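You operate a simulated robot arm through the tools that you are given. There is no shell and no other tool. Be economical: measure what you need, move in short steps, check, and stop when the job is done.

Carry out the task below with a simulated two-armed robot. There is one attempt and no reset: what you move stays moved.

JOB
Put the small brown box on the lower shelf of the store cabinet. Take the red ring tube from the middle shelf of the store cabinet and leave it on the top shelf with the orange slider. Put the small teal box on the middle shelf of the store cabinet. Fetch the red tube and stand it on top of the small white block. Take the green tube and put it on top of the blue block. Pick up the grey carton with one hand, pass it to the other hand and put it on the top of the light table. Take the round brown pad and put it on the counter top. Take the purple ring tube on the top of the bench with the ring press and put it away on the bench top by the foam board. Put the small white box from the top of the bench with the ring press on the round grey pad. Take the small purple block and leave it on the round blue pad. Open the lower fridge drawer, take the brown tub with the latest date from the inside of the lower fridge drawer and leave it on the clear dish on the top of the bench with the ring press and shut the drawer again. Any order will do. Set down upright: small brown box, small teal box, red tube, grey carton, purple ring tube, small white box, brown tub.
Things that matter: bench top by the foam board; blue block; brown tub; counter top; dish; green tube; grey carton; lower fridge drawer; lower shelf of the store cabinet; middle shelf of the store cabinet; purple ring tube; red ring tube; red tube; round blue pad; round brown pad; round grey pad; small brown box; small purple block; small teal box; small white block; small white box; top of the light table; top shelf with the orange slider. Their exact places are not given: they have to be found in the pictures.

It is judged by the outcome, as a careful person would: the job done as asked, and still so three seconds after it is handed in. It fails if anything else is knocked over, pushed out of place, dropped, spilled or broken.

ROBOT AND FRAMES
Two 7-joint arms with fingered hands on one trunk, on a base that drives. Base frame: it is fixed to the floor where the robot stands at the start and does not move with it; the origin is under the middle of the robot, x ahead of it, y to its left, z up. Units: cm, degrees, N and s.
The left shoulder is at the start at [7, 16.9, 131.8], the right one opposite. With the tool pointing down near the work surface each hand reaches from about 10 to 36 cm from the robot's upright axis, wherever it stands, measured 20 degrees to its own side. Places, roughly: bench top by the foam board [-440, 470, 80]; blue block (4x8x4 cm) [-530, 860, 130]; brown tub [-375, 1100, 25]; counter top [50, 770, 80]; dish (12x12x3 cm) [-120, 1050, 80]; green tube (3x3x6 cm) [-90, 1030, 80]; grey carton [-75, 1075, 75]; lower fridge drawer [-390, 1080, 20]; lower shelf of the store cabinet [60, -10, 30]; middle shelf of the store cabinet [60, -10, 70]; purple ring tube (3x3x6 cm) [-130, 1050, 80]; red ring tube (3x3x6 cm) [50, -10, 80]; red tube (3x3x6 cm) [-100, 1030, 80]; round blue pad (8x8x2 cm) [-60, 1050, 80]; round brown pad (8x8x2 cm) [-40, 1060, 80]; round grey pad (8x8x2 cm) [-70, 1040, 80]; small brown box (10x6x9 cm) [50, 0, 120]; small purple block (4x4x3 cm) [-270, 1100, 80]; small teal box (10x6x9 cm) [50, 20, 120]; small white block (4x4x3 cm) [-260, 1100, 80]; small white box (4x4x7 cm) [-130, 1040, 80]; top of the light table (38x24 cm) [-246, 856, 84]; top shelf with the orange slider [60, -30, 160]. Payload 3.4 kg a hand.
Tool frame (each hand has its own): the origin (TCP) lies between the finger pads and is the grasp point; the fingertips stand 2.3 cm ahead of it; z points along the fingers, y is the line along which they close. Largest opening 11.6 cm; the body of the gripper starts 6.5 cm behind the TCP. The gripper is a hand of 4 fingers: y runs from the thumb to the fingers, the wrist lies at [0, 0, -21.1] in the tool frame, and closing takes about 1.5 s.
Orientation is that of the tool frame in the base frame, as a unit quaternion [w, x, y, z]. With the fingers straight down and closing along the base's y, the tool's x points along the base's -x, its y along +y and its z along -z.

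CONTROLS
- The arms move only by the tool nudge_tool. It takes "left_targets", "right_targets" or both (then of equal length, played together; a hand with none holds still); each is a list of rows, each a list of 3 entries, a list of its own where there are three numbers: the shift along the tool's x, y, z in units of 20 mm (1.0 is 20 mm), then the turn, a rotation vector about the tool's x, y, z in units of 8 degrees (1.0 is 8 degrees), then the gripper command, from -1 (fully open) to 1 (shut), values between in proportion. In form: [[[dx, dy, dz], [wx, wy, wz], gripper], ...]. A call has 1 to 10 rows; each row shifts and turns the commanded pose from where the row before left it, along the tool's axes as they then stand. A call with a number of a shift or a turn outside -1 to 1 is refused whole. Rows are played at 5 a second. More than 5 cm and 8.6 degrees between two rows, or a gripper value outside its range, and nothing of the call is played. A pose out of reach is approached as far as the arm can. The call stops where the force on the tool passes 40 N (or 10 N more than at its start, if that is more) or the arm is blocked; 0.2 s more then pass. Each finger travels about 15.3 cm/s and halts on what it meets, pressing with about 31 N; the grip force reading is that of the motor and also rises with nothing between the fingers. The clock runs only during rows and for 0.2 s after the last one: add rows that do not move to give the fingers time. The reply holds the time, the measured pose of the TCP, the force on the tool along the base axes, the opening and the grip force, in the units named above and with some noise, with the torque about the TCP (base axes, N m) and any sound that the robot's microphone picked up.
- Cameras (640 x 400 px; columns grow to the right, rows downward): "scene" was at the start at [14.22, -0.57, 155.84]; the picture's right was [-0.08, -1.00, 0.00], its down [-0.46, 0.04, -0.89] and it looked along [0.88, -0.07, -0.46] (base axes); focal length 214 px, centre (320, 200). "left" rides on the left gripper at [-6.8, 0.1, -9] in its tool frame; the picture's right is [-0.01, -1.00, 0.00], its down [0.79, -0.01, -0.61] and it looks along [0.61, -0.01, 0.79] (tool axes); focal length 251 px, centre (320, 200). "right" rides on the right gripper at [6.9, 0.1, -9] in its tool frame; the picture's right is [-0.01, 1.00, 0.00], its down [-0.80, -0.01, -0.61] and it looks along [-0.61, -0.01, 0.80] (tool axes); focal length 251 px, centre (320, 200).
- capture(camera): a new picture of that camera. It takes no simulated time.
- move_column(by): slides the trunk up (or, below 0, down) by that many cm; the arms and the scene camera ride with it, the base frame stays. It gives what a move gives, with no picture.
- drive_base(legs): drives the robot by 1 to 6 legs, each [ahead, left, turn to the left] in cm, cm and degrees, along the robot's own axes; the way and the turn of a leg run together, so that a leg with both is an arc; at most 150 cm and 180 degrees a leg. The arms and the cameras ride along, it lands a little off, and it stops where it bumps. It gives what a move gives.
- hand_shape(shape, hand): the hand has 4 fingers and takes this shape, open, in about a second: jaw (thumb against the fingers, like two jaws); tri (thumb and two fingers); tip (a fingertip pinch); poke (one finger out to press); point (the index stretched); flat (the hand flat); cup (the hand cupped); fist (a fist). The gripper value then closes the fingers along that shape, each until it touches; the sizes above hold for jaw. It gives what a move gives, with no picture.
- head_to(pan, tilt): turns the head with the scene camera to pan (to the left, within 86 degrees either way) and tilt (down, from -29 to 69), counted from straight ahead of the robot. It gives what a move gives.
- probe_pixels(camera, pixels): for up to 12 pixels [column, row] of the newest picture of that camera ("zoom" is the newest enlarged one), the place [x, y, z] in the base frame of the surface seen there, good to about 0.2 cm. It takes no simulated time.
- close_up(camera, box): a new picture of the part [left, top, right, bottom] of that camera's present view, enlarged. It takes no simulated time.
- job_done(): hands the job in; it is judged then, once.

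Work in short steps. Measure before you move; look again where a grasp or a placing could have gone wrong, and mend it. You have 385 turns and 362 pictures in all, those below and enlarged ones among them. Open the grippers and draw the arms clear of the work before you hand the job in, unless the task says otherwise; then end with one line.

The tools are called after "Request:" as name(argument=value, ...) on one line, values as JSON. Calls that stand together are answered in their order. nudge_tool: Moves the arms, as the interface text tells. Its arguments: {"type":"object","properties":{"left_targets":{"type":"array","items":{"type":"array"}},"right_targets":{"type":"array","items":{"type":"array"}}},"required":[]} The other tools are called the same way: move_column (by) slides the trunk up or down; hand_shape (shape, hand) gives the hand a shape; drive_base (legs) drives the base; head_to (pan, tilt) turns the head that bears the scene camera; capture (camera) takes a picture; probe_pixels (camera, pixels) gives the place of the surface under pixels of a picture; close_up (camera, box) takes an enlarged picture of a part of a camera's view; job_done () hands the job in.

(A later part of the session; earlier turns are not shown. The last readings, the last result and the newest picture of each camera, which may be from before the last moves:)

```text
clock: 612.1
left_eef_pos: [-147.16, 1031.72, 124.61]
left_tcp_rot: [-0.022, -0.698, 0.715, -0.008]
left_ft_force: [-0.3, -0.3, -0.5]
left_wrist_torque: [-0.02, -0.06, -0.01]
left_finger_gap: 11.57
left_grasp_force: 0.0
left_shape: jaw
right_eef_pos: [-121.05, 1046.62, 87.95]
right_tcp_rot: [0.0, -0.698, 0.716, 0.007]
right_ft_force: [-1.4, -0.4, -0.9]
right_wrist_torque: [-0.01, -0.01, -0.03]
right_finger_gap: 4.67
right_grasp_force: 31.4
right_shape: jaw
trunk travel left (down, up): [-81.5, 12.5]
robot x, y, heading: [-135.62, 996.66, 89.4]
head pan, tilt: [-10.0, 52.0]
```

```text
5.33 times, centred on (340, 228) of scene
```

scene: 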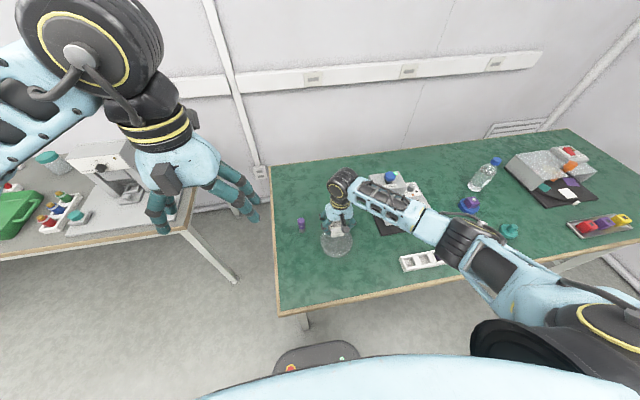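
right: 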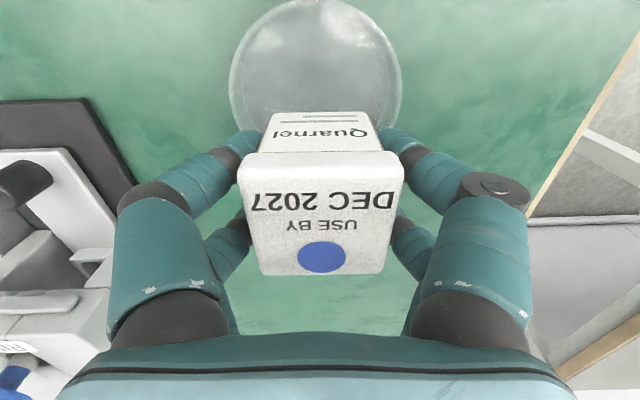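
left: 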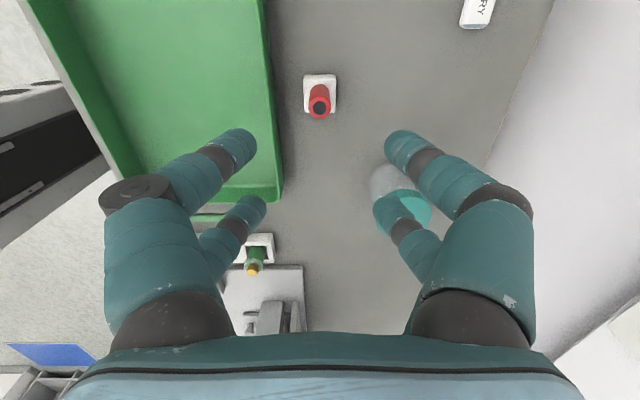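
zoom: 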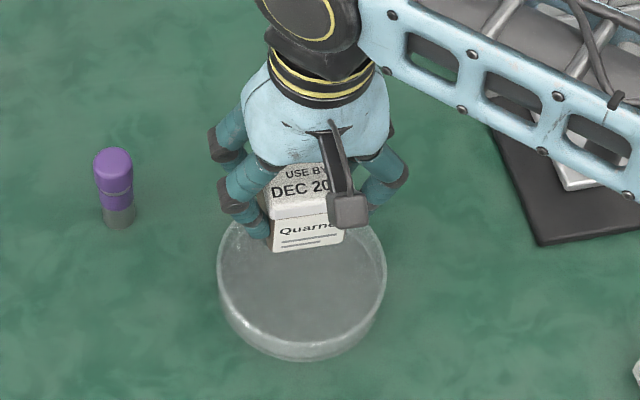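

Dish centre ≈(−121.1,1045.7). Shift 0.7 cm back, descend 6.6 cm, then small steps.

Request:
nudge_tool(right_targets=[[[0.35, 0, 0.8], [0, 0, 0], 1], [[0, 0, 1], [0, 0, 0], 1], [[0, 0, 1], [0, 0, 0], 1], [[0, 0, 0.5], [0, 0, 0], 1], [[0, 0, 0], [0, 0, 0], 1]])

Request:
close_up(camera="scene", box=[290, 190, 390, 265])

Request:
nudge_tool(right_targets=[[[0, 0, 0.15], [0, 0, 0], 1], [[0, 0, 0.1], [0, 0, 0], 1], [[0, 0, 0.1], [0, 0, 0], 1], [[0, 0, 0], [0, 0, 0], 1]])

```text
clock: 613.3
left_eef_pos: [-147.15, 1031.55, 124.81]
left_tcp_rot: [-0.022, -0.698, 0.716, -0.008]
left_ft_force: [0.2, 0.4, 0.3]
left_wrist_torque: [0.01, -0.01, -0.02]
left_finger_gap: 11.58
left_grasp_force: 0.0
left_shape: jaw
right_eef_pos: [-121.17, 1046.14, 81.5]
right_tcp_rot: [0.0, -0.698, 0.716, 0.008]
right_ft_force: [-0.6, 0.1, -0.7]
right_wrist_torque: [0.01, 0.02, 0.0]
right_finger_gap: 4.63
right_grasp_force: 31.4
right_shape: jaw
trunk travel left (down, up): [-81.5, 12.5]
robot x, y, heading: [-135.42, 997.57, 89.1]
head pan, tilt: [-10.0, 52.0]
```

```text
5.33 times, centred on (340, 228) of scene
```

zoom: 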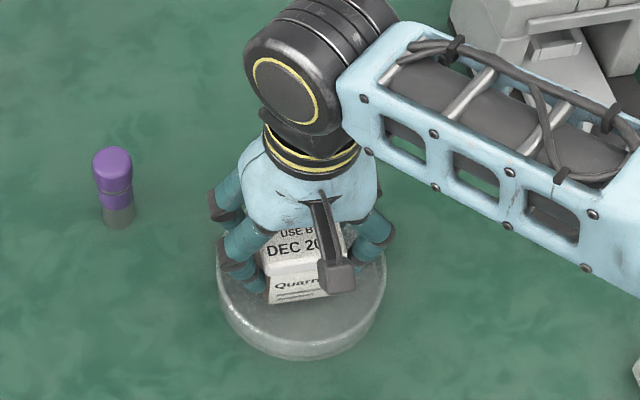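

```text
clock: 614.3
left_eef_pos: [-147.16, 1031.54, 124.66]
left_tcp_rot: [-0.021, -0.698, 0.716, -0.007]
left_ft_force: [0.2, -0.6, 0.7]
left_wrist_torque: [0.0, -0.02, -0.02]
left_finger_gap: 11.61
left_grasp_force: 0.0
left_shape: jaw
right_eef_pos: [-121.24, 1046.15, 80.75]
right_tcp_rot: [0.0, -0.699, 0.716, 0.008]
right_ft_force: [-0.3, -0.3, -0.7]
right_wrist_torque: [0.05, 0.0, 0.0]
right_finger_gap: 4.64
right_grasp_force: 31.2
right_shape: jaw
trunk travel left (down, up): [-81.5, 12.5]
robot x, y, heading: [-135.41, 997.33, 89.2]
head pan, tilt: [-10.0, 52.0]
```

Request:
nudge_tool(right_targets=[[[0, 0, 0.07], [0, 0, 0], 1], [[0, 0, 0.07], [0, 0, 0], 1], [[0, 0, 0.07], [0, 0, 0], 1], [[0, 0, 0], [0, 0, 0], 1]])

Request:
capture(camera="right")

```text
clock: 615.3
left_eef_pos: [-147.25, 1031.37, 124.89]
left_tcp_rot: [-0.02, -0.699, 0.715, -0.008]
left_ft_force: [0.0, -0.8, 0.0]
left_wrist_torque: [-0.02, -0.01, -0.01]
left_finger_gap: 11.61
left_grasp_force: 0.0
left_shape: jaw
right_eef_pos: [-121.29, 1046.09, 80.53]
right_tcp_rot: [0.002, -0.698, 0.716, 0.009]
right_ft_force: [1.8, 3.5, 26.8]
right_wrist_torque: [0.0, -0.19, 0.03]
right_finger_gap: 4.66
right_grasp_force: 30.6
right_shape: jaw
trunk travel left (down, up): [-81.5, 12.5]
robot x, y, heading: [-135.29, 997.18, 89.0]
head pan, tilt: [-10.0, 52.0]
```

```text
165 pictures are left
```

right: 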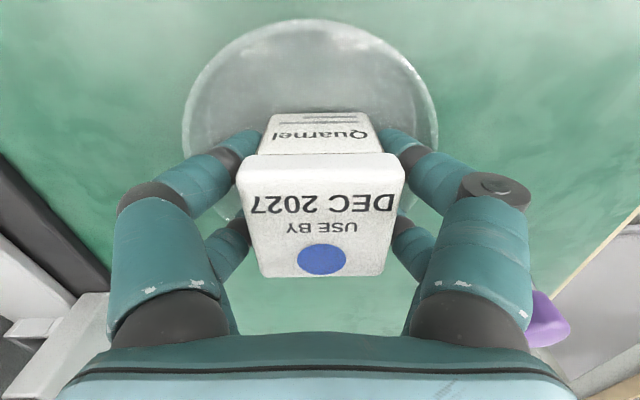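

Contact on the dish floor. Relieve, open modestly (stay inside the rim), and rise straight.

Request:
nudge_tool(right_targets=[[[0, 0, -0.08], [0, 0, 0], 1], [[0, 0, 0], [0, 0, 0], 0.15], [[0, 0, 0], [0, 0, 0], 0.05], [[0, 0, 0], [0, 0, 0], -0.1], [[0, 0, 0], [0, 0, 0], -0.1]])

Request:
nudge_tool(right_targets=[[[0, 0, -0.3], [0, 0, 0], -0.1], [[0, 0, -0.7], [0, 0, 0], -0.1], [[0, 0, -1], [0, 0, 0], -0.1], [[0, 0, -1], [0, 0, 0], -0.1], [[0, 0, -1], [0, 0, 0], -0.1], [[0, 0, -1], [0, 0, 0], -0.1], [[0, 0, -1], [0, 0, 0], -0.1], [[0, 0, -1], [0, 0, 0], -0.1], [[0, 0, -1], [0, 0, 0], -0.1], [[0, 0, -1], [0, 0, 0], -0.1]])

Request:
capture(camera="right")

Request:
capture(camera="scene")

```text
clock: 616.5
left_eef_pos: [-147.17, 1031.62, 124.7]
left_tcp_rot: [-0.02, -0.698, 0.716, -0.007]
left_ft_force: [-0.1, -0.4, 0.1]
left_wrist_torque: [0.04, 0.04, -0.01]
left_finger_gap: 11.59
left_grasp_force: 0.0
left_shape: jaw
right_eef_pos: [-121.12, 1046.08, 80.42]
right_tcp_rot: [0.0, -0.698, 0.716, 0.009]
right_ft_force: [0.3, -1.4, 0.8]
right_wrist_torque: [-0.01, -0.05, -0.01]
right_finger_gap: 6.27
right_grasp_force: 0.0
right_shape: jaw
trunk travel left (down, up): [-81.5, 12.5]
robot x, y, heading: [-135.92, 997.29, 89.2]
head pan, tilt: [-10.0, 52.0]
```

```text
clock: 618.7
left_eef_pos: [-147.21, 1031.55, 124.77]
left_tcp_rot: [-0.021, -0.698, 0.715, -0.008]
left_ft_force: [-0.3, -0.1, 0.3]
left_wrist_torque: [-0.02, 0.02, 0.0]
left_finger_gap: 11.61
left_grasp_force: 0.0
left_shape: jaw
right_eef_pos: [-121.15, 1045.97, 98.5]
right_tcp_rot: [0.001, -0.697, 0.717, 0.008]
right_ft_force: [0.4, 1.0, -0.3]
right_wrist_torque: [-0.01, -0.03, 0.0]
right_finger_gap: 6.33
right_grasp_force: 0.0
right_shape: jaw
trunk travel left (down, up): [-81.5, 12.5]
robot x, y, heading: [-135.44, 996.99, 89.3]
head pan, tilt: [-10.0, 52.0]
```

```text
164 pictures are left
```

right: 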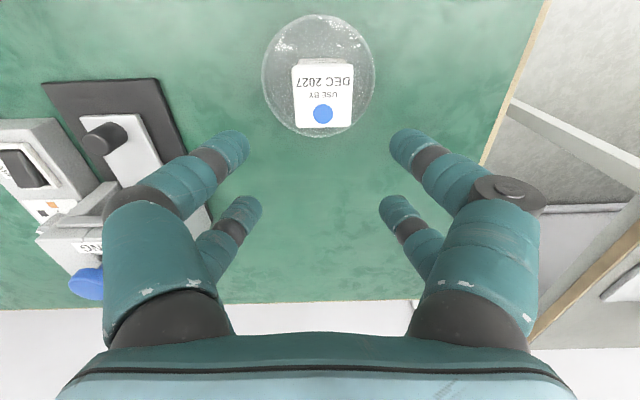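

```text
163 pictures are left
```

scene: 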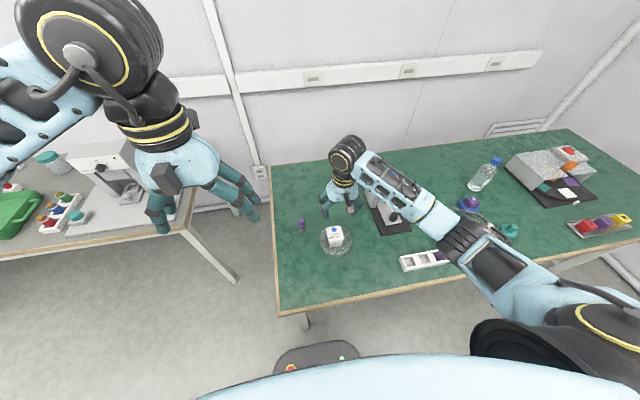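

Tub stands in the dish. Last item: the purple ring tube. Retract/raise the right arm, turn the left wrist 90° (as for the red tube), and shift the base.

Request:
nudge_tool(right_targets=[[[0, 0, -1], [0, 0, 0], -1], [[0, 0, -1], [0, 0, 0], -1], [[0.5, 0, -1], [0, 0, 0], -1], [[1, 0, -1], [0, 0, 0], -1], [[1, 0, -1], [0, 0, 0], -1], [[1, 0, -1], [0, 0, 0], -1], [[1, 0, -1], [0, 0, 0], -1], [[1, 0, -1], [0, 0, 0], -1], [[1, 0, -1], [0, 0, 0], -1], [[1, 0, 0], [0, 0, 0], -1]], left_targets=[[[0, 0, 0.5], [0, -0.2, -1], -1], [[0, 0, 0.5], [0, 0, -1], -1], [[0, 0, 0.5], [0, 0, -1], -1], [[0, 0, 0.5], [0, 0, -1], -1], [[0, 0, 0.5], [0, 0, -1], -1], [[0, 0, 0.5], [0, 0, -1], -1], [[0, 0, 0.5], [0, 0, -1], -1], [[0, 0, 0.5], [0, 0, -1], -1], [[0, 0, 0.5], [0, 0, -1], 0], [[0, 0, 0.5], [0, 0, -1], 0]])

Request:
drive_base(legs=[[8, -13, 0.9]])

Request:
capture(camera="left")

```text
clock: 620.9
left_eef_pos: [-147.24, 1031.33, 114.7]
left_tcp_rot: [0.008, 0.995, -0.099, -0.01]
left_ft_force: [0.6, 1.0, 0.1]
left_wrist_torque: [-0.01, 0.01, 0.0]
left_finger_gap: 5.9
left_grasp_force: 0.0
left_shape: jaw
right_eef_pos: [-121.11, 1030.65, 116.44]
right_tcp_rot: [0.002, -0.697, 0.717, 0.008]
right_ft_force: [-0.2, 0.1, 0.9]
right_wrist_torque: [0.04, -0.02, 0.02]
right_finger_gap: 11.57
right_grasp_force: 0.0
right_shape: jaw
trunk travel left (down, up): [-81.5, 12.5]
robot x, y, heading: [-135.6, 997.35, 89.2]
head pan, tilt: [-10.0, 52.0]
```

```text
clock: 622.3
left_eef_pos: [-135.09, 1039.1, 114.82]
left_tcp_rot: [0.007, 0.996, -0.092, -0.009]
left_ft_force: [0.3, 0.5, -0.4]
left_wrist_torque: [0.04, -0.01, -0.04]
left_finger_gap: 5.87
left_grasp_force: 0.1
left_shape: jaw
right_eef_pos: [-108.85, 1039.0, 116.42]
right_tcp_rot: [0.002, -0.704, 0.71, 0.008]
right_ft_force: [0.5, -0.8, -0.1]
right_wrist_torque: [0.01, 0.0, 0.0]
right_finger_gap: 11.57
right_grasp_force: 0.0
right_shape: jaw
trunk travel left (down, up): [-81.5, 12.5]
robot x, y, heading: [-122.59, 1005.3, 89.7]
head pan, tilt: [-10.0, 52.0]
```

```text
162 pictures are left
```

left: 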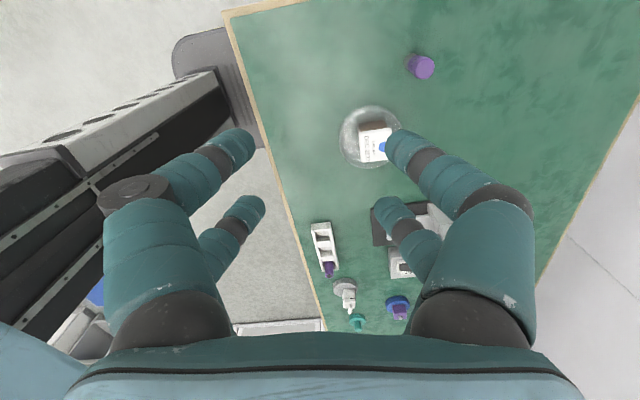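

Finish the wrist turn and move 13 cm ahead over the tube, descending 10 cm.

Request:
nudge_tool(left_targets=[[[0, 0, 0], [0, 0, -1], 0], [[0, 0, 0], [0, 0, -0.3], 0], [[0, -1, 0], [0, 0, 0], 0], [[0, -1, 0], [0, 0, 0], 0], [[0, -1, 1], [0, 0, 0], 0], [[0, -1, 1], [0, 0, 0], 0], [[0, -1, 1], [0, 0, 0], 0], [[0, -1, 1], [0, 0, 0], 0], [[0, -0.6, 1], [0, 0, 0], 0]])

Request:
capture(camera="left")

```text
clock: 624.3
left_eef_pos: [-135.08, 1052.37, 104.55]
left_tcp_rot: [0.007, 1.0, -0.002, -0.01]
left_ft_force: [-0.4, -0.6, 0.0]
left_wrist_torque: [-0.01, -0.04, -0.05]
left_finger_gap: 5.82
left_grasp_force: 0.2
left_shape: jaw
right_eef_pos: [-108.59, 1039.16, 116.32]
right_tcp_rot: [0.0, -0.704, 0.71, 0.007]
right_ft_force: [-1.1, -0.1, 0.8]
right_wrist_torque: [-0.01, 0.01, -0.02]
right_finger_gap: 11.59
right_grasp_force: 0.0
right_shape: jaw
trunk travel left (down, up): [-81.5, 12.5]
robot x, y, heading: [-122.47, 1005.1, 90.1]
head pan, tilt: [-10.0, 52.0]
```

```text
161 pictures are left
```

left: 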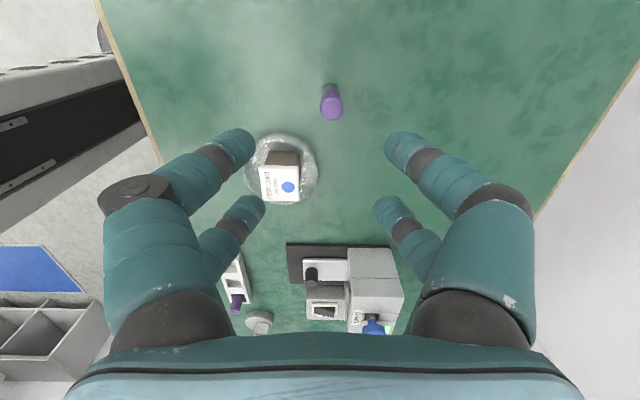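

Request:
probe_pixels(camera="left", pixels=[[332, 108], [323, 105], [341, 105], [332, 98], [332, 116], [331, 90]])

Request:
close_up(camera="left", box=[290, 70, 380, 140])

```text
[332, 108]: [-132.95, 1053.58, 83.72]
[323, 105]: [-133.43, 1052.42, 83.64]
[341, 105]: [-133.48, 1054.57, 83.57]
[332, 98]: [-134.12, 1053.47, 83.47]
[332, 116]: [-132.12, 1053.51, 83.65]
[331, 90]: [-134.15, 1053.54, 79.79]
```

```text
5.71 times, centred on (335, 105) of left
```

zoom: 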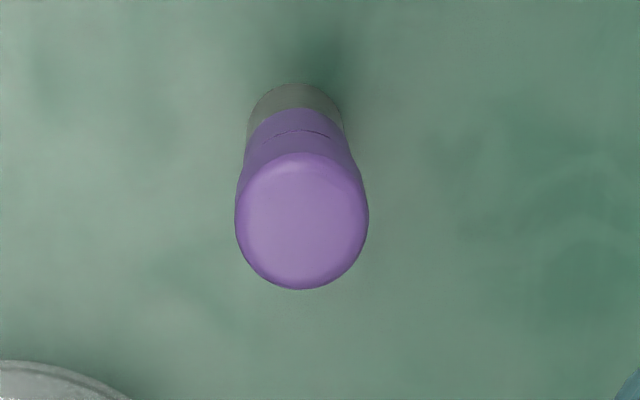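

Tube centre (−133.0,1053.5). Align the far pair (TCP x=−134.8) and descend to z≈80.6 in two steps.

Request:
nudge_tool(left_targets=[[[0.15, -0.55, 1], [0, 0, 0], 0], [[0, 0, 1], [0, 0, 0], 0], [[0, 0, 1], [0, 0, 0], 0], [[0, 0, 1], [0, 0, 0], 0], [[0, 0, 1], [0, 0, 0], 0], [[0, 0, 1], [0, 0, 0], 0], [[0, 0, 1], [0, 0, 0], 0], [[0, 0, 1], [0, 0, 0], 0], [[0, 0, 1], [0, 0, 0], 0]])

Request:
capture(camera="left")

Request:
probe_pixels(camera="left", pixels=[[320, 170], [320, 185], [300, 180], [340, 180]])

```text
clock: 626.3
left_eef_pos: [-135.15, 1053.17, 86.46]
left_tcp_rot: [0.007, 1.0, -0.001, -0.01]
left_ft_force: [0.2, -0.5, -0.4]
left_wrist_torque: [0.02, 0.0, -0.02]
left_finger_gap: 5.85
left_grasp_force: 0.0
left_shape: jaw
right_eef_pos: [-108.65, 1039.03, 116.34]
right_tcp_rot: [0.0, -0.704, 0.71, 0.008]
right_ft_force: [0.1, 0.0, -0.6]
right_wrist_torque: [-0.01, 0.01, 0.01]
right_finger_gap: 11.58
right_grasp_force: 0.1
right_shape: jaw
trunk travel left (down, up): [-81.5, 12.5]
robot x, y, heading: [-122.28, 1004.92, 90.5]
head pan, tilt: [-10.0, 52.0]
```

```text
159 pictures are left
```

left: 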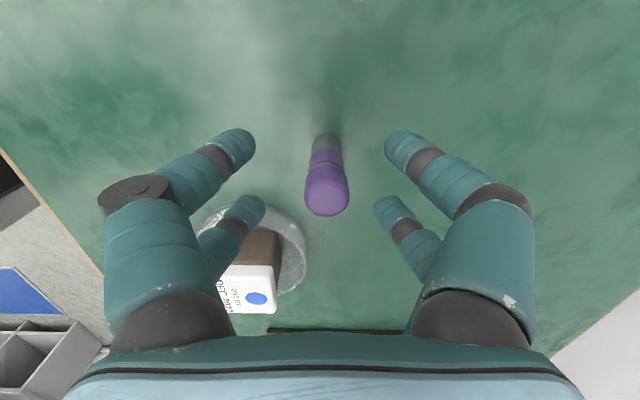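

```text
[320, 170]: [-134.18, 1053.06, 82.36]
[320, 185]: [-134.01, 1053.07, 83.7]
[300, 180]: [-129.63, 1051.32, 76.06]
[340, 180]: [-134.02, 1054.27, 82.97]
```

Fine-correct, descend the last 5.9 cm, close and lift slowly.

Request:
nudge_tool(left_targets=[[[0.17, -0.15, 1], [0, 0, 0], 0], [[0, 0, 1], [0, 0, 0], 0], [[0, 0, 0.9], [0, 0, 0], 0], [[0, 0, 0], [0, 0, 0], 0.2], [[0, 0, 0], [0, 0, 0], 0.4]])

Request:
capture(camera="left")

```text
clock: 627.5
left_eef_pos: [-134.79, 1053.43, 80.68]
left_tcp_rot: [0.008, 1.0, -0.002, -0.011]
left_ft_force: [-0.1, 0.5, 0.5]
left_wrist_torque: [0.02, 0.01, -0.04]
left_finger_gap: 3.52
left_grasp_force: 0.1
left_shape: jaw
right_eef_pos: [-108.76, 1039.0, 116.4]
right_tcp_rot: [0.001, -0.704, 0.71, 0.008]
right_ft_force: [-0.5, 0.8, 0.6]
right_wrist_torque: [-0.02, -0.01, 0.04]
right_finger_gap: 11.59
right_grasp_force: 0.0
right_shape: jaw
trunk travel left (down, up): [-81.5, 12.5]
robot x, y, heading: [-122.36, 1004.98, 90.0]
head pan, tilt: [-10.0, 52.0]
```

```text
158 pictures are left
```

left: 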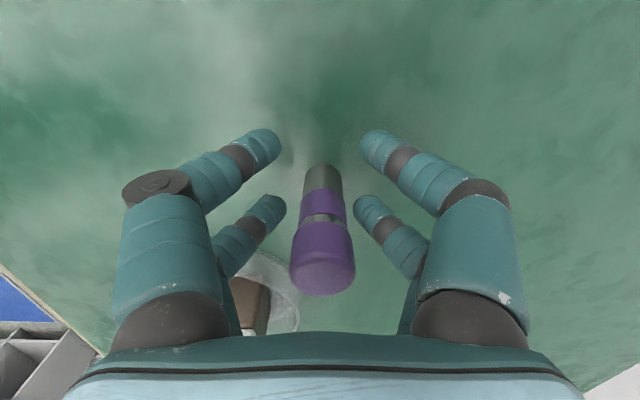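

Aligned with the tube's body below the cap. Close, hold, lift.

Request:
nudge_tool(left_targets=[[[0, 0, 0], [0, 0, 0], 0.55], [[0, 0, 0], [0, 0, 0], 0.7], [[0, 0, 0], [0, 0, 0], 1], [[0, 0, 0], [0, 0, 0], 1], [[0, 0, 0], [0, 0, 0], 1], [[0, 0, -0.3], [0, 0, 0], 1], [[0, 0, -0.5], [0, 0, 0], 1], [[0, 0, -0.7], [0, 0, 0], 1], [[0, 0, -1], [0, 0, 0], 1]])

Request:
capture(camera="left")

```text
clock: 629.5
left_eef_pos: [-134.72, 1053.35, 85.9]
left_tcp_rot: [0.008, 1.0, -0.001, -0.011]
left_ft_force: [0.8, -0.1, -0.4]
left_wrist_torque: [-0.01, 0.03, -0.03]
left_finger_gap: 0.0
left_grasp_force: 31.5
left_shape: jaw
right_eef_pos: [-108.6, 1039.02, 116.29]
right_tcp_rot: [0.0, -0.704, 0.71, 0.008]
right_ft_force: [0.0, 0.3, -0.2]
right_wrist_torque: [0.02, 0.02, 0.0]
right_finger_gap: 11.57
right_grasp_force: 0.0
right_shape: jaw
trunk travel left (down, up): [-81.5, 12.5]
robot x, y, heading: [-122.21, 1005.49, 90.1]
head pan, tilt: [-10.0, 52.0]
```

```text
157 pictures are left
```

left: 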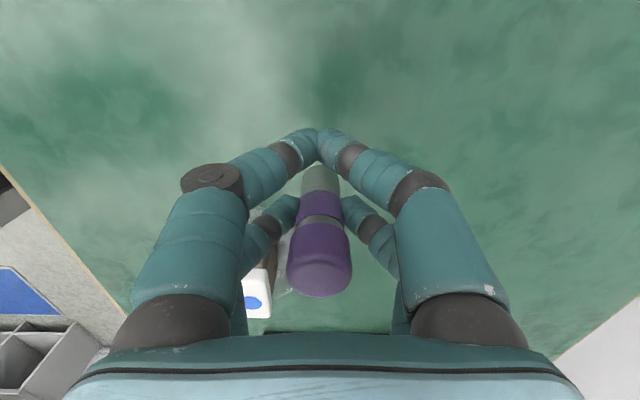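

Held. Raise 24 cm, retract, and drive to the main aisle, facing −y.

Request:
nudge_tool(left_targets=[[[0, 0, -1], [0, 0, 0], 1], [[0, 0, -1], [0, 0, 0], 1], [[0, 0, -1], [0, 0, 0], 1], [[0, 0, -1], [0, 0, 0], 1], [[0, 0, -1], [0, 0, 0], 1], [[0, 0, -1], [0, 0, 0], 1], [[0, 1, -1], [0, 0, 0], 1], [[0, 1, -1], [0, 0, 0], 1], [[0, 1, -1], [0, 0, 0], 1], [[0, 1, -1], [0, 0, 0], 1]])

Request:
drive_base(legs=[[-80, 0, 0], [0, 0, 179], [148, -5, 0], [148, 0, 0]])

Request:
head_to(pan=-40, tilt=20)

Request:
capture(camera="scene")

```text
clock: 631.7
left_eef_pos: [-134.52, 1045.53, 105.65]
left_tcp_rot: [0.008, 1.0, -0.001, -0.011]
left_ft_force: [0.0, 1.1, -0.6]
left_wrist_torque: [0.02, 0.03, 0.02]
left_finger_gap: 0.0
left_grasp_force: 30.5
left_shape: jaw
right_eef_pos: [-108.82, 1038.81, 116.38]
right_tcp_rot: [0.001, -0.704, 0.71, 0.008]
right_ft_force: [-0.6, 0.4, -1.0]
right_wrist_torque: [0.07, 0.01, 0.03]
right_finger_gap: 11.58
right_grasp_force: 0.0
right_shape: jaw
trunk travel left (down, up): [-81.5, 12.5]
robot x, y, heading: [-122.58, 1005.48, 90.2]
head pan, tilt: [-10.0, 52.0]
```

```text
clock: 657.1
left_eef_pos: [-122.31, 590.3, 105.58]
left_tcp_rot: [0.011, 0.017, 1.0, 0.007]
left_ft_force: [0.3, -0.2, -2.0]
left_wrist_torque: [-0.02, 0.01, 0.01]
left_finger_gap: 0.0
left_grasp_force: 31.3
left_shape: jaw
right_eef_pos: [-147.87, 597.65, 116.35]
right_tcp_rot: [0.008, 0.721, 0.693, -0.001]
right_ft_force: [0.5, 0.2, -1.3]
right_wrist_torque: [0.01, -0.01, 0.0]
right_finger_gap: 11.59
right_grasp_force: 0.1
right_shape: jaw
trunk travel left (down, up): [-81.5, 12.5]
robot x, y, heading: [-133.18, 631.2, -91.6]
head pan, tilt: [-10.0, 52.0]
```

```text
clock: 658.1
left_eef_pos: [-122.33, 590.26, 105.64]
left_tcp_rot: [0.01, 0.016, 1.0, 0.006]
left_ft_force: [0.0, 0.3, -1.2]
left_wrist_torque: [0.01, -0.01, -0.02]
left_finger_gap: 0.0
left_grasp_force: 30.7
left_shape: jaw
right_eef_pos: [-147.94, 597.74, 116.33]
right_tcp_rot: [0.007, 0.721, 0.693, -0.001]
right_ft_force: [0.3, 0.2, -0.9]
right_wrist_torque: [-0.05, -0.03, 0.0]
right_finger_gap: 11.6
right_grasp_force: 0.1
right_shape: jaw
trunk travel left (down, up): [-81.5, 12.5]
robot x, y, heading: [-133.4, 630.89, -91.4]
head pan, tilt: [-40.0, 20.0]
```

```text
156 pictures are left
```

scene: 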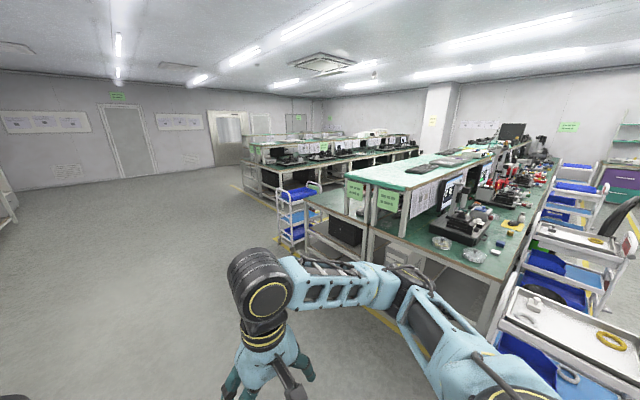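

Probe the bench surfaces here to locate y≈470 at x≈−440.

Request:
probe_pixels(camera="scene", pixels=[[345, 200], [320, 197], [430, 245], [480, 260], [400, 185], [300, 220], [270, 165], [260, 190], [500, 190], [540, 170], [230, 200], [310, 165]])

Request:
close_up(camera="scene", box=[300, 110, 560, 280])

```text
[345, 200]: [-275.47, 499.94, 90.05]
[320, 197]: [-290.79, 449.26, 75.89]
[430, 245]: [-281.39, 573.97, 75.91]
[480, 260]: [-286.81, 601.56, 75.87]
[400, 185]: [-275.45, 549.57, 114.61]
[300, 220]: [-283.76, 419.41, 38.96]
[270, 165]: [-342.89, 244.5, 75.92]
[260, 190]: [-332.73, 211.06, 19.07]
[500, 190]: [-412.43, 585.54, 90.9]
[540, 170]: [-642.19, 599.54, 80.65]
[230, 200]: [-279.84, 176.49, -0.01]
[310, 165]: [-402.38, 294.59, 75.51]
```

```text
2.35 times, centred on (430, 195) of scene
```

zoom: 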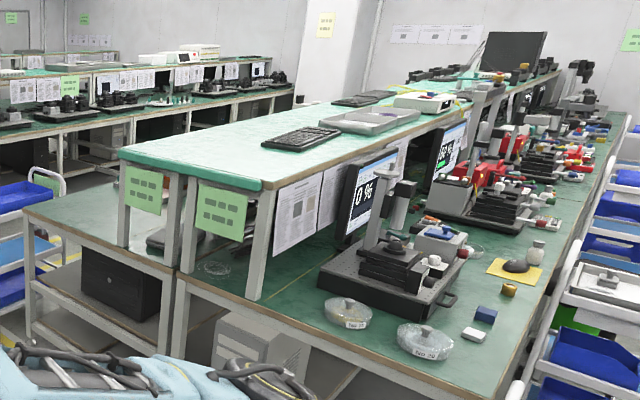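

The target surface is the south half of this bench (front edge y≈430). Drive south to y≈372, turn west and look.

Request:
drive_base(legs=[[0, 0, 1.4], [130, 0, 0], [129, 0, 0], [0, 0, -90]])

Request:
head_to(pan=-10, tilt=22)

Request:
capture(camera="scene")

```text
clock: 674.9
left_eef_pos: [-174.25, 359.77, 105.55]
left_tcp_rot: [0.012, 0.713, 0.701, -0.003]
left_ft_force: [0.1, -1.2, -0.4]
left_wrist_torque: [-0.03, 0.05, 0.01]
left_finger_gap: 0.0
left_grasp_force: 30.7
left_shape: jaw
right_eef_pos: [-167.27, 385.56, 116.27]
right_tcp_rot: [0.005, 1.0, -0.011, -0.006]
right_ft_force: [0.6, 0.0, -0.2]
right_wrist_torque: [0.02, 0.01, 0.02]
right_finger_gap: 11.59
right_grasp_force: 0.0
right_shape: jaw
trunk travel left (down, up): [-81.5, 12.5]
robot x, y, heading: [-133.7, 371.09, 179.6]
head pan, tilt: [-40.0, 20.0]
```

```text
clock: 675.9
left_eef_pos: [-174.31, 359.89, 105.69]
left_tcp_rot: [0.012, 0.713, 0.701, -0.003]
left_ft_force: [-0.3, -0.7, -1.2]
left_wrist_torque: [-0.02, -0.04, 0.03]
left_finger_gap: 0.01
left_grasp_force: 31.1
left_shape: jaw
right_eef_pos: [-167.27, 385.48, 116.36]
right_tcp_rot: [0.006, 1.0, -0.011, -0.006]
right_ft_force: [-0.1, -0.4, 0.5]
right_wrist_torque: [0.01, 0.02, -0.02]
right_finger_gap: 11.59
right_grasp_force: 0.0
right_shape: jaw
trunk travel left (down, up): [-81.5, 12.5]
robot x, y, heading: [-133.54, 371.28, 179.3]
head pan, tilt: [-10.0, 22.0]
```

```text
154 pictures are left
```

scene: 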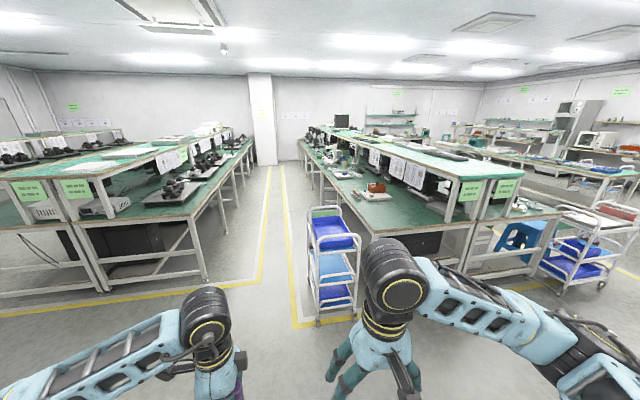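

Measure the aisle: left bench edge, right bench edge, trolley.

Request:
probe_pixels(camera="scene", pixels=[[205, 215], [248, 150], [310, 165], [345, 205], [310, 290], [310, 240], [355, 240], [375, 187], [277, 250], [340, 175], [360, 300], [325, 155]])

Request:
close_up(camera="scene", box=[270, 110, 450, 230])

```text
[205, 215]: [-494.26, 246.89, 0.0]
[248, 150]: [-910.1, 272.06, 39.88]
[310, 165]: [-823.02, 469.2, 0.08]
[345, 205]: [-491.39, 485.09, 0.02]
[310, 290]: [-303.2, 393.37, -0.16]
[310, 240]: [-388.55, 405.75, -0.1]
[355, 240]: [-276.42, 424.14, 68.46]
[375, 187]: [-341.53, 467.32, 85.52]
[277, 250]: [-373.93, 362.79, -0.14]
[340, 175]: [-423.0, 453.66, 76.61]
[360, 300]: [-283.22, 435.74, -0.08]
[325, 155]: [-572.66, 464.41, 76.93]
```

```text
3.33 times, centred on (360, 170) of scene
```

zoom: 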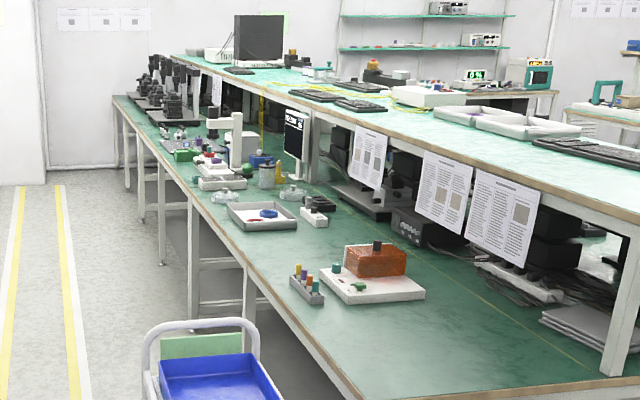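

Drive along y≈345 to x≈−436, then turn right to face the bench.

Request:
drive_base(legs=[[0, 26, 0.6], [150, 0, 0], [148, 0, 0], [0, 0, -90]])

Request:
head_to(pan=0, tilt=30)

Request:
capture(camera="scene")

```text
clock: 695.5
left_eef_pos: [-444.71, 382.93, 105.61]
left_tcp_rot: [0.007, 1.0, 0.012, -0.01]
left_ft_force: [0.8, -1.0, -0.2]
left_wrist_torque: [-0.01, 0.03, 0.0]
left_finger_gap: 0.0
left_grasp_force: 30.6
left_shape: jaw
right_eef_pos: [-418.77, 376.97, 116.35]
right_tcp_rot: [-0.001, 0.713, -0.701, -0.008]
right_ft_force: [-0.6, 0.8, 0.3]
right_wrist_torque: [0.02, 0.0, 0.02]
right_finger_gap: 11.58
right_grasp_force: 0.1
right_shape: jaw
trunk travel left (down, up): [-81.5, 12.5]
robot x, y, heading: [-432.01, 342.77, 91.7]
head pan, tilt: [-10.0, 22.0]
```

```text
clock: 696.2
left_eef_pos: [-444.63, 382.96, 105.72]
left_tcp_rot: [0.007, 1.0, 0.012, -0.011]
left_ft_force: [1.0, 0.0, -1.4]
left_wrist_torque: [0.02, 0.01, 0.01]
left_finger_gap: 0.0
left_grasp_force: 30.7
left_shape: jaw
right_eef_pos: [-418.72, 376.95, 116.39]
right_tcp_rot: [-0.001, 0.713, -0.701, -0.007]
right_ft_force: [-1.4, 0.2, 0.4]
right_wrist_torque: [-0.01, 0.0, -0.01]
right_finger_gap: 11.58
right_grasp_force: 0.0
right_shape: jaw
trunk travel left (down, up): [-81.5, 12.5]
robot x, y, heading: [-431.4, 342.75, 91.8]
head pan, tilt: [0.0, 30.0]
```

```text
152 pictures are left
```

scene: 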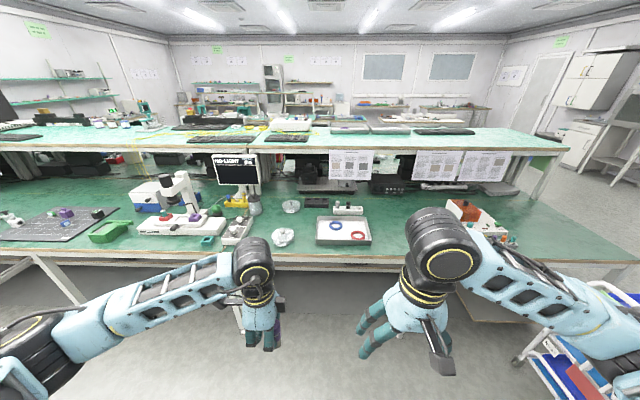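

The bench segment x −275…−605 is centred at (−440,470), so this is the right top. Find a clear spot near the front.

Request:
close_up(camera="scene", box=[190, 170, 460, 280])

Request:
probe_pixels(camera="scene", pixels=[[300, 255], [302, 225], [320, 235], [370, 240], [385, 225], [283, 238], [400, 215], [330, 255], [340, 195], [265, 245], [290, 207], [238, 230]])

```text
2.37 times, centred on (325, 225) of scene
```

zoom: 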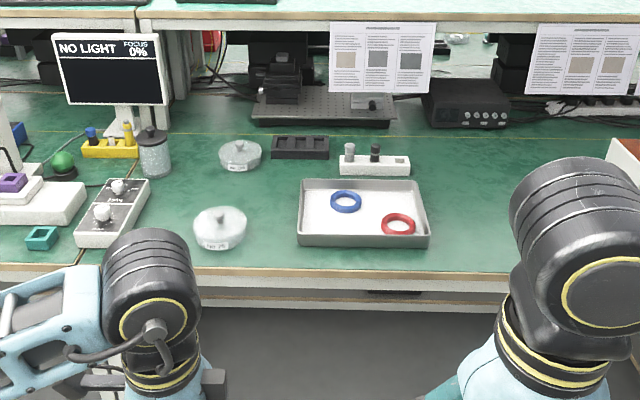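

```text
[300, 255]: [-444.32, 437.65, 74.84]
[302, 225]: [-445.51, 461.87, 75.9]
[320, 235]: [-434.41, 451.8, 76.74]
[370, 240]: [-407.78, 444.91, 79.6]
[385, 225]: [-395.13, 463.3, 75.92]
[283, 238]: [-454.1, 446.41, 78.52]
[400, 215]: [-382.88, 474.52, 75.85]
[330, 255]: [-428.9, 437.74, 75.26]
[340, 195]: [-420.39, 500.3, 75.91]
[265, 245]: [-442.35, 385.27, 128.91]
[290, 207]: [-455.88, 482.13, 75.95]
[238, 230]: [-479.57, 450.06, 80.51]
```

Check where bench seams are.

Request:
probe_pixels(camera="zoom", pixels=[[85, 258], [100, 262], [60, 260], [138, 12], [110, 240], [20, 255], [500, 275], [620, 280]])

Request:
head_to(pan=35, tilt=25)

Request:
capture(camera="scene")

Request:
head_to(pan=-40, tilt=25)

Request:
capture(camera="scene")

```text
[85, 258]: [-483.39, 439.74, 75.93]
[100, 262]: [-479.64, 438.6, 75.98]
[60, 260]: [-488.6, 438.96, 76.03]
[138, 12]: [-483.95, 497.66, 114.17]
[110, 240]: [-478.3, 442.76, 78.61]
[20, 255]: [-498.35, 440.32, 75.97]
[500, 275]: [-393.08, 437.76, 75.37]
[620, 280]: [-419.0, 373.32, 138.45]
```

```text
clock: 697.2
left_eef_pos: [-444.71, 382.84, 105.59]
left_tcp_rot: [0.007, 1.0, 0.013, -0.01]
left_ft_force: [0.2, 1.1, -0.9]
left_wrist_torque: [-0.02, 0.01, 0.0]
left_finger_gap: 0.0
left_grasp_force: 30.9
left_shape: jaw
right_eef_pos: [-418.71, 376.97, 116.36]
right_tcp_rot: [-0.001, 0.713, -0.701, -0.009]
right_ft_force: [-0.2, -0.8, -0.7]
right_wrist_torque: [-0.03, 0.04, -0.03]
right_finger_gap: 11.58
right_grasp_force: 0.0
right_shape: jaw
trunk travel left (down, up): [-81.5, 12.5]
robot x, y, heading: [-431.88, 342.61, 91.6]
head pan, tilt: [35.0, 25.0]
```

```text
150 pictures are left
```

scene: 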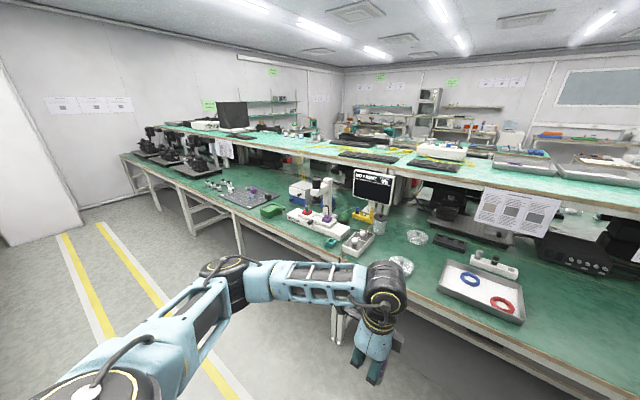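

```text
clock: 698.7
left_eef_pos: [-444.74, 382.89, 105.7]
left_tcp_rot: [0.008, 1.0, 0.013, -0.009]
left_ft_force: [-0.3, 0.2, -1.7]
left_wrist_torque: [-0.03, -0.04, 0.01]
left_finger_gap: 0.0
left_grasp_force: 30.6
left_shape: jaw
right_eef_pos: [-418.7, 376.96, 116.3]
right_tcp_rot: [0.0, 0.713, -0.701, -0.008]
right_ft_force: [-0.3, 0.5, -0.8]
right_wrist_torque: [-0.02, -0.01, -0.02]
right_finger_gap: 11.59
right_grasp_force: 0.1
right_shape: jaw
trunk travel left (down, up): [-81.5, 12.5]
robot x, y, heading: [-431.64, 342.76, 91.9]
head pan, tilt: [-40.0, 25.0]
```

```text
149 pictures are left
```

scene: 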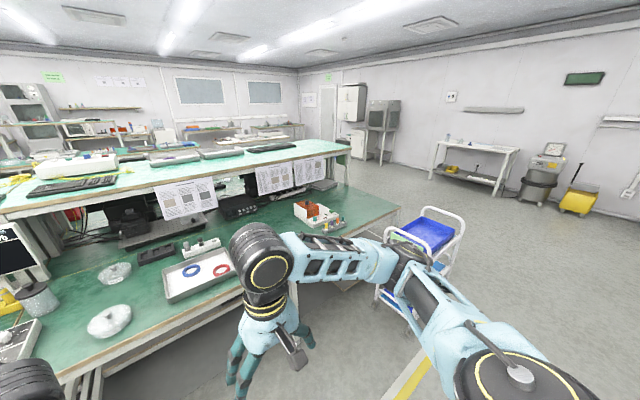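

Look for the foam board and seams to the left in more detail.

Request:
head_to(pan=35, tilt=25)

Request:
close_up(camera="scene", box=[110, 140, 290, 260])

Request:
probe_pixels(camera="zoom", pixels=[[470, 180], [400, 205], [530, 210], [300, 115], [440, 280], [540, 330], [250, 200], [60, 80], [560, 250]])

Request:
close_up(camera="scene", box=[250, 180, 430, 300])

```text
clock: 700.2
left_eef_pos: [-444.68, 383.0, 105.7]
left_tcp_rot: [0.007, 1.0, 0.012, -0.01]
left_ft_force: [-0.3, 0.1, -0.1]
left_wrist_torque: [-0.02, 0.03, 0.02]
left_finger_gap: 0.0
left_grasp_force: 30.5
left_shape: jaw
right_eef_pos: [-418.72, 377.06, 116.35]
right_tcp_rot: [-0.001, 0.713, -0.701, -0.008]
right_ft_force: [0.1, -0.2, 0.1]
right_wrist_torque: [-0.04, -0.02, 0.01]
right_finger_gap: 11.6
right_grasp_force: 0.0
right_shape: jaw
trunk travel left (down, up): [-81.5, 12.5]
robot x, y, heading: [-431.47, 342.48, 91.8]
head pan, tilt: [35.0, 25.0]
```

```text
3.33 times, centred on (200, 200) of scene
```

zoom: 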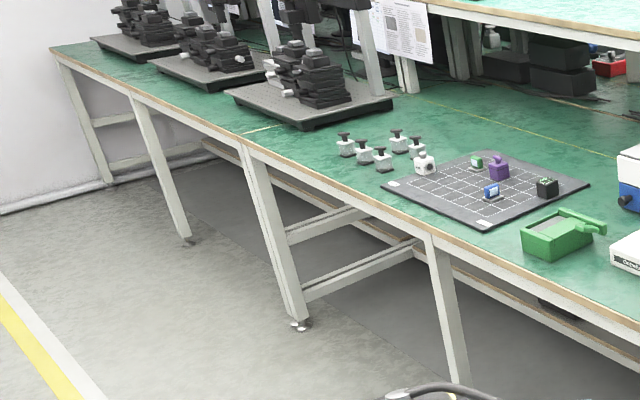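

```text
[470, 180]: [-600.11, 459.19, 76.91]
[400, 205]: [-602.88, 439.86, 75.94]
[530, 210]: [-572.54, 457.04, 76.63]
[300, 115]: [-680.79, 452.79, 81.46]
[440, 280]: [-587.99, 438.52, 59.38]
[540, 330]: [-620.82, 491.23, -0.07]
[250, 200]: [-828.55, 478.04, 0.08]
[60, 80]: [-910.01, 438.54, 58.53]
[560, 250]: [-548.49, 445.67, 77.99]
```

```text
3.33 times, centred on (340, 240) of scene
```

zoom: 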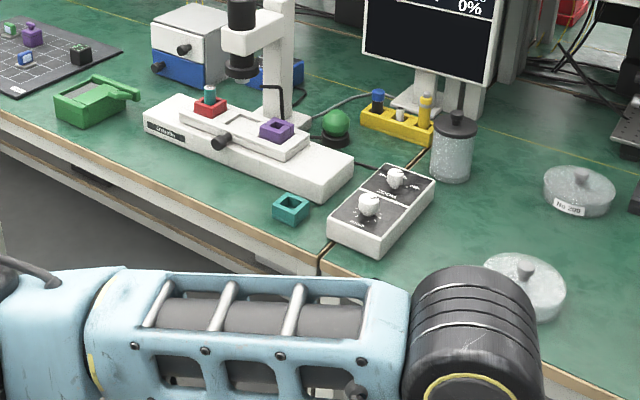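

Bench module x −285…−484 contains (−440,470); the clear spot (−447,463) lies between the glass dish, the tray and the black strip. Correct heading, drive 67 ahead and 5 left, extend the left arm 10 cm.

Request:
drive_base(legs=[[0, 0, -1.8], [66, 5.2, 0]])

Request:
nudge_tool(left_targets=[[[0, -1, 0], [0, 0, 0], 1], [[0, -1, 0], [0, 0, 0], 1], [[0, -1, 0], [0, 0, 0], 1], [[0, -1, 0], [0, 0, 0], 1], [[0, -1, 0], [0, 0, 0], 1], [[0, -1, 0], [0, 0, 0], 1]])

Request:
capture(camera="left")

Request:
head_to(pan=10, tilt=52)

Request:
capture(camera="scene")

```text
clock: 704.2
left_eef_pos: [-447.59, 448.83, 105.71]
left_tcp_rot: [0.007, 1.0, -0.009, -0.011]
left_ft_force: [0.0, -0.1, -0.5]
left_wrist_torque: [-0.03, 0.02, 0.02]
left_finger_gap: 0.03
left_grasp_force: 31.1
left_shape: jaw
right_eef_pos: [-421.92, 441.96, 116.39]
right_tcp_rot: [0.002, -0.698, 0.716, 0.009]
right_ft_force: [-0.4, -0.4, 0.4]
right_wrist_torque: [0.05, -0.03, 0.02]
right_finger_gap: 11.58
right_grasp_force: 0.0
right_shape: jaw
trunk travel left (down, up): [-81.5, 12.5]
robot x, y, heading: [-436.38, 408.43, 89.4]
head pan, tilt: [35.0, 25.0]
```

```text
clock: 705.6
left_eef_pos: [-447.32, 461.0, 105.62]
left_tcp_rot: [0.008, 1.0, -0.009, -0.01]
left_ft_force: [1.0, 1.0, -0.8]
left_wrist_torque: [0.0, -0.02, 0.0]
left_finger_gap: 0.03
left_grasp_force: 31.5
left_shape: jaw
right_eef_pos: [-421.87, 442.07, 116.37]
right_tcp_rot: [0.001, -0.697, 0.717, 0.008]
right_ft_force: [-0.3, 0.1, 0.0]
right_wrist_torque: [0.0, 0.02, 0.01]
right_finger_gap: 11.6
right_grasp_force: 0.1
right_shape: jaw
trunk travel left (down, up): [-81.5, 12.5]
robot x, y, heading: [-436.82, 408.25, 89.4]
head pan, tilt: [35.0, 25.0]
```

```text
146 pictures are left
```

left: 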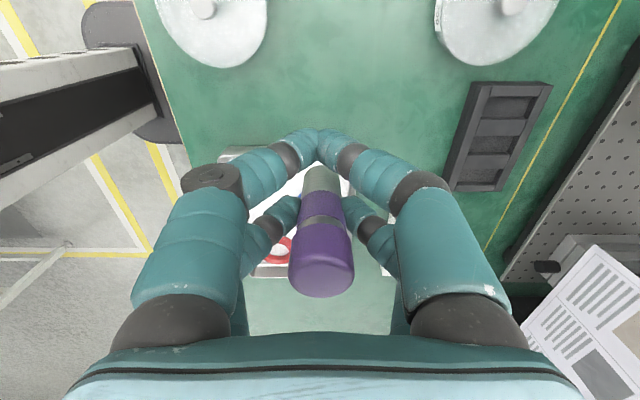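

```text
clock: 706.5
left_eef_pos: [-447.38, 460.87, 105.48]
left_tcp_rot: [0.007, 1.0, -0.009, -0.011]
left_ft_force: [0.1, -0.4, -1.0]
left_wrist_torque: [0.0, -0.01, -0.01]
left_finger_gap: 0.0
left_grasp_force: 30.8
left_shape: jaw
right_eef_pos: [-421.93, 441.94, 116.25]
right_tcp_rot: [0.0, -0.699, 0.715, 0.008]
right_ft_force: [-0.3, -0.7, 0.4]
right_wrist_torque: [0.02, 0.04, 0.01]
right_finger_gap: 11.59
right_grasp_force: 0.0
right_shape: jaw
trunk travel left (down, up): [-81.5, 12.5]
robot x, y, heading: [-436.54, 408.33, 89.3]
head pan, tilt: [10.0, 52.0]
```

```text
145 pictures are left
```

scene: 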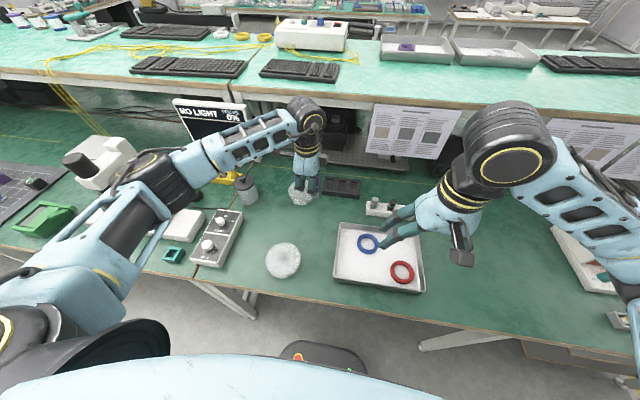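

Landing point under the tube is about pixel (320,82), clear green. Probe neighbours.

Request:
probe_pixels(camera="left", pixels=[[320, 82], [235, 152], [255, 50], [450, 50], [455, 185], [475, 90], [225, 160], [320, 120]])

```text
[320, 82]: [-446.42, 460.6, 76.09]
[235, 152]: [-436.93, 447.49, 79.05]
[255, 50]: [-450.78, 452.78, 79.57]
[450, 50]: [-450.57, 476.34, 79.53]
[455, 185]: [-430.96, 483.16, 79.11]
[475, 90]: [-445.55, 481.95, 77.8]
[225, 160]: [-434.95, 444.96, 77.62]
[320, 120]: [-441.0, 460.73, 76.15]
```

All neighbours ≥8 cm away. Descend 23 cm, then small steps.

Request:
nudge_tool(left_targets=[[[0, 0, 1], [0, 0, 0], 1], [[0, 0, 1], [0, 0, 0], 1], [[0, 0, 1], [0, 0, 0], 1], [[0, 0, 1], [0, 0, 0], 1], [[0, 0, 1], [0, 0, 0], 1], [[0, 0, 1], [0, 0, 0], 1], [[0, 0, 1], [0, 0, 0], 1], [[0, 0, 1], [0, 0, 0], 1], [[0, 0, 1], [0, 0, 0], 1], [[0, 0, 1], [0, 0, 0], 1]])

Request:
nudge_tool(left_targets=[[[0, 0, 1], [0, 0, 0], 1], [[0, 0, 0.5], [0, 0, 0], 1], [[0, 0, 0.2], [0, 0, 0], 1], [[0, 0, 0], [0, 0, 0], 1]])

Request:
close_up(camera="scene", box=[250, 150, 370, 240])

```text
clock: 708.7
left_eef_pos: [-447.67, 460.74, 85.32]
left_tcp_rot: [0.007, 1.0, -0.011, -0.011]
left_ft_force: [0.7, -0.2, 0.1]
left_wrist_torque: [-0.01, -0.01, 0.03]
left_finger_gap: 0.0
left_grasp_force: 30.8
left_shape: jaw
right_eef_pos: [-421.99, 441.96, 116.4]
right_tcp_rot: [0.001, -0.698, 0.716, 0.008]
right_ft_force: [0.7, 0.4, -0.8]
right_wrist_torque: [0.03, -0.03, -0.01]
right_finger_gap: 11.61
right_grasp_force: 0.0
right_shape: jaw
trunk travel left (down, up): [-81.5, 12.5]
robot x, y, heading: [-435.7, 408.38, 89.0]
head pan, tilt: [10.0, 52.0]
```

```text
clock: 709.7
left_eef_pos: [-447.92, 460.45, 82.1]
left_tcp_rot: [0.007, 1.0, -0.009, -0.011]
left_ft_force: [0.4, 0.3, -0.4]
left_wrist_torque: [0.01, 0.03, -0.03]
left_finger_gap: 0.0
left_grasp_force: 31.0
left_shape: jaw
right_eef_pos: [-421.95, 442.05, 116.23]
right_tcp_rot: [0.0, -0.698, 0.716, 0.007]
right_ft_force: [0.3, -0.5, 0.4]
right_wrist_torque: [0.0, 0.01, 0.0]
right_finger_gap: 11.61
right_grasp_force: 0.1
right_shape: jaw
trunk travel left (down, up): [-81.5, 12.5]
robot x, y, heading: [-436.07, 408.5, 89.1]
head pan, tilt: [10.0, 52.0]
```

```text
4.44 times, centred on (310, 195) of scene
```

zoom: 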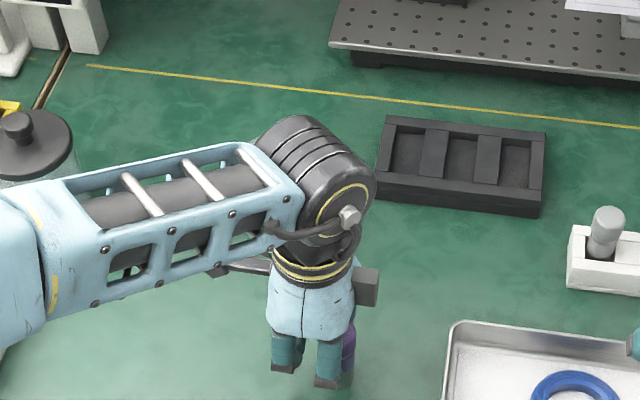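

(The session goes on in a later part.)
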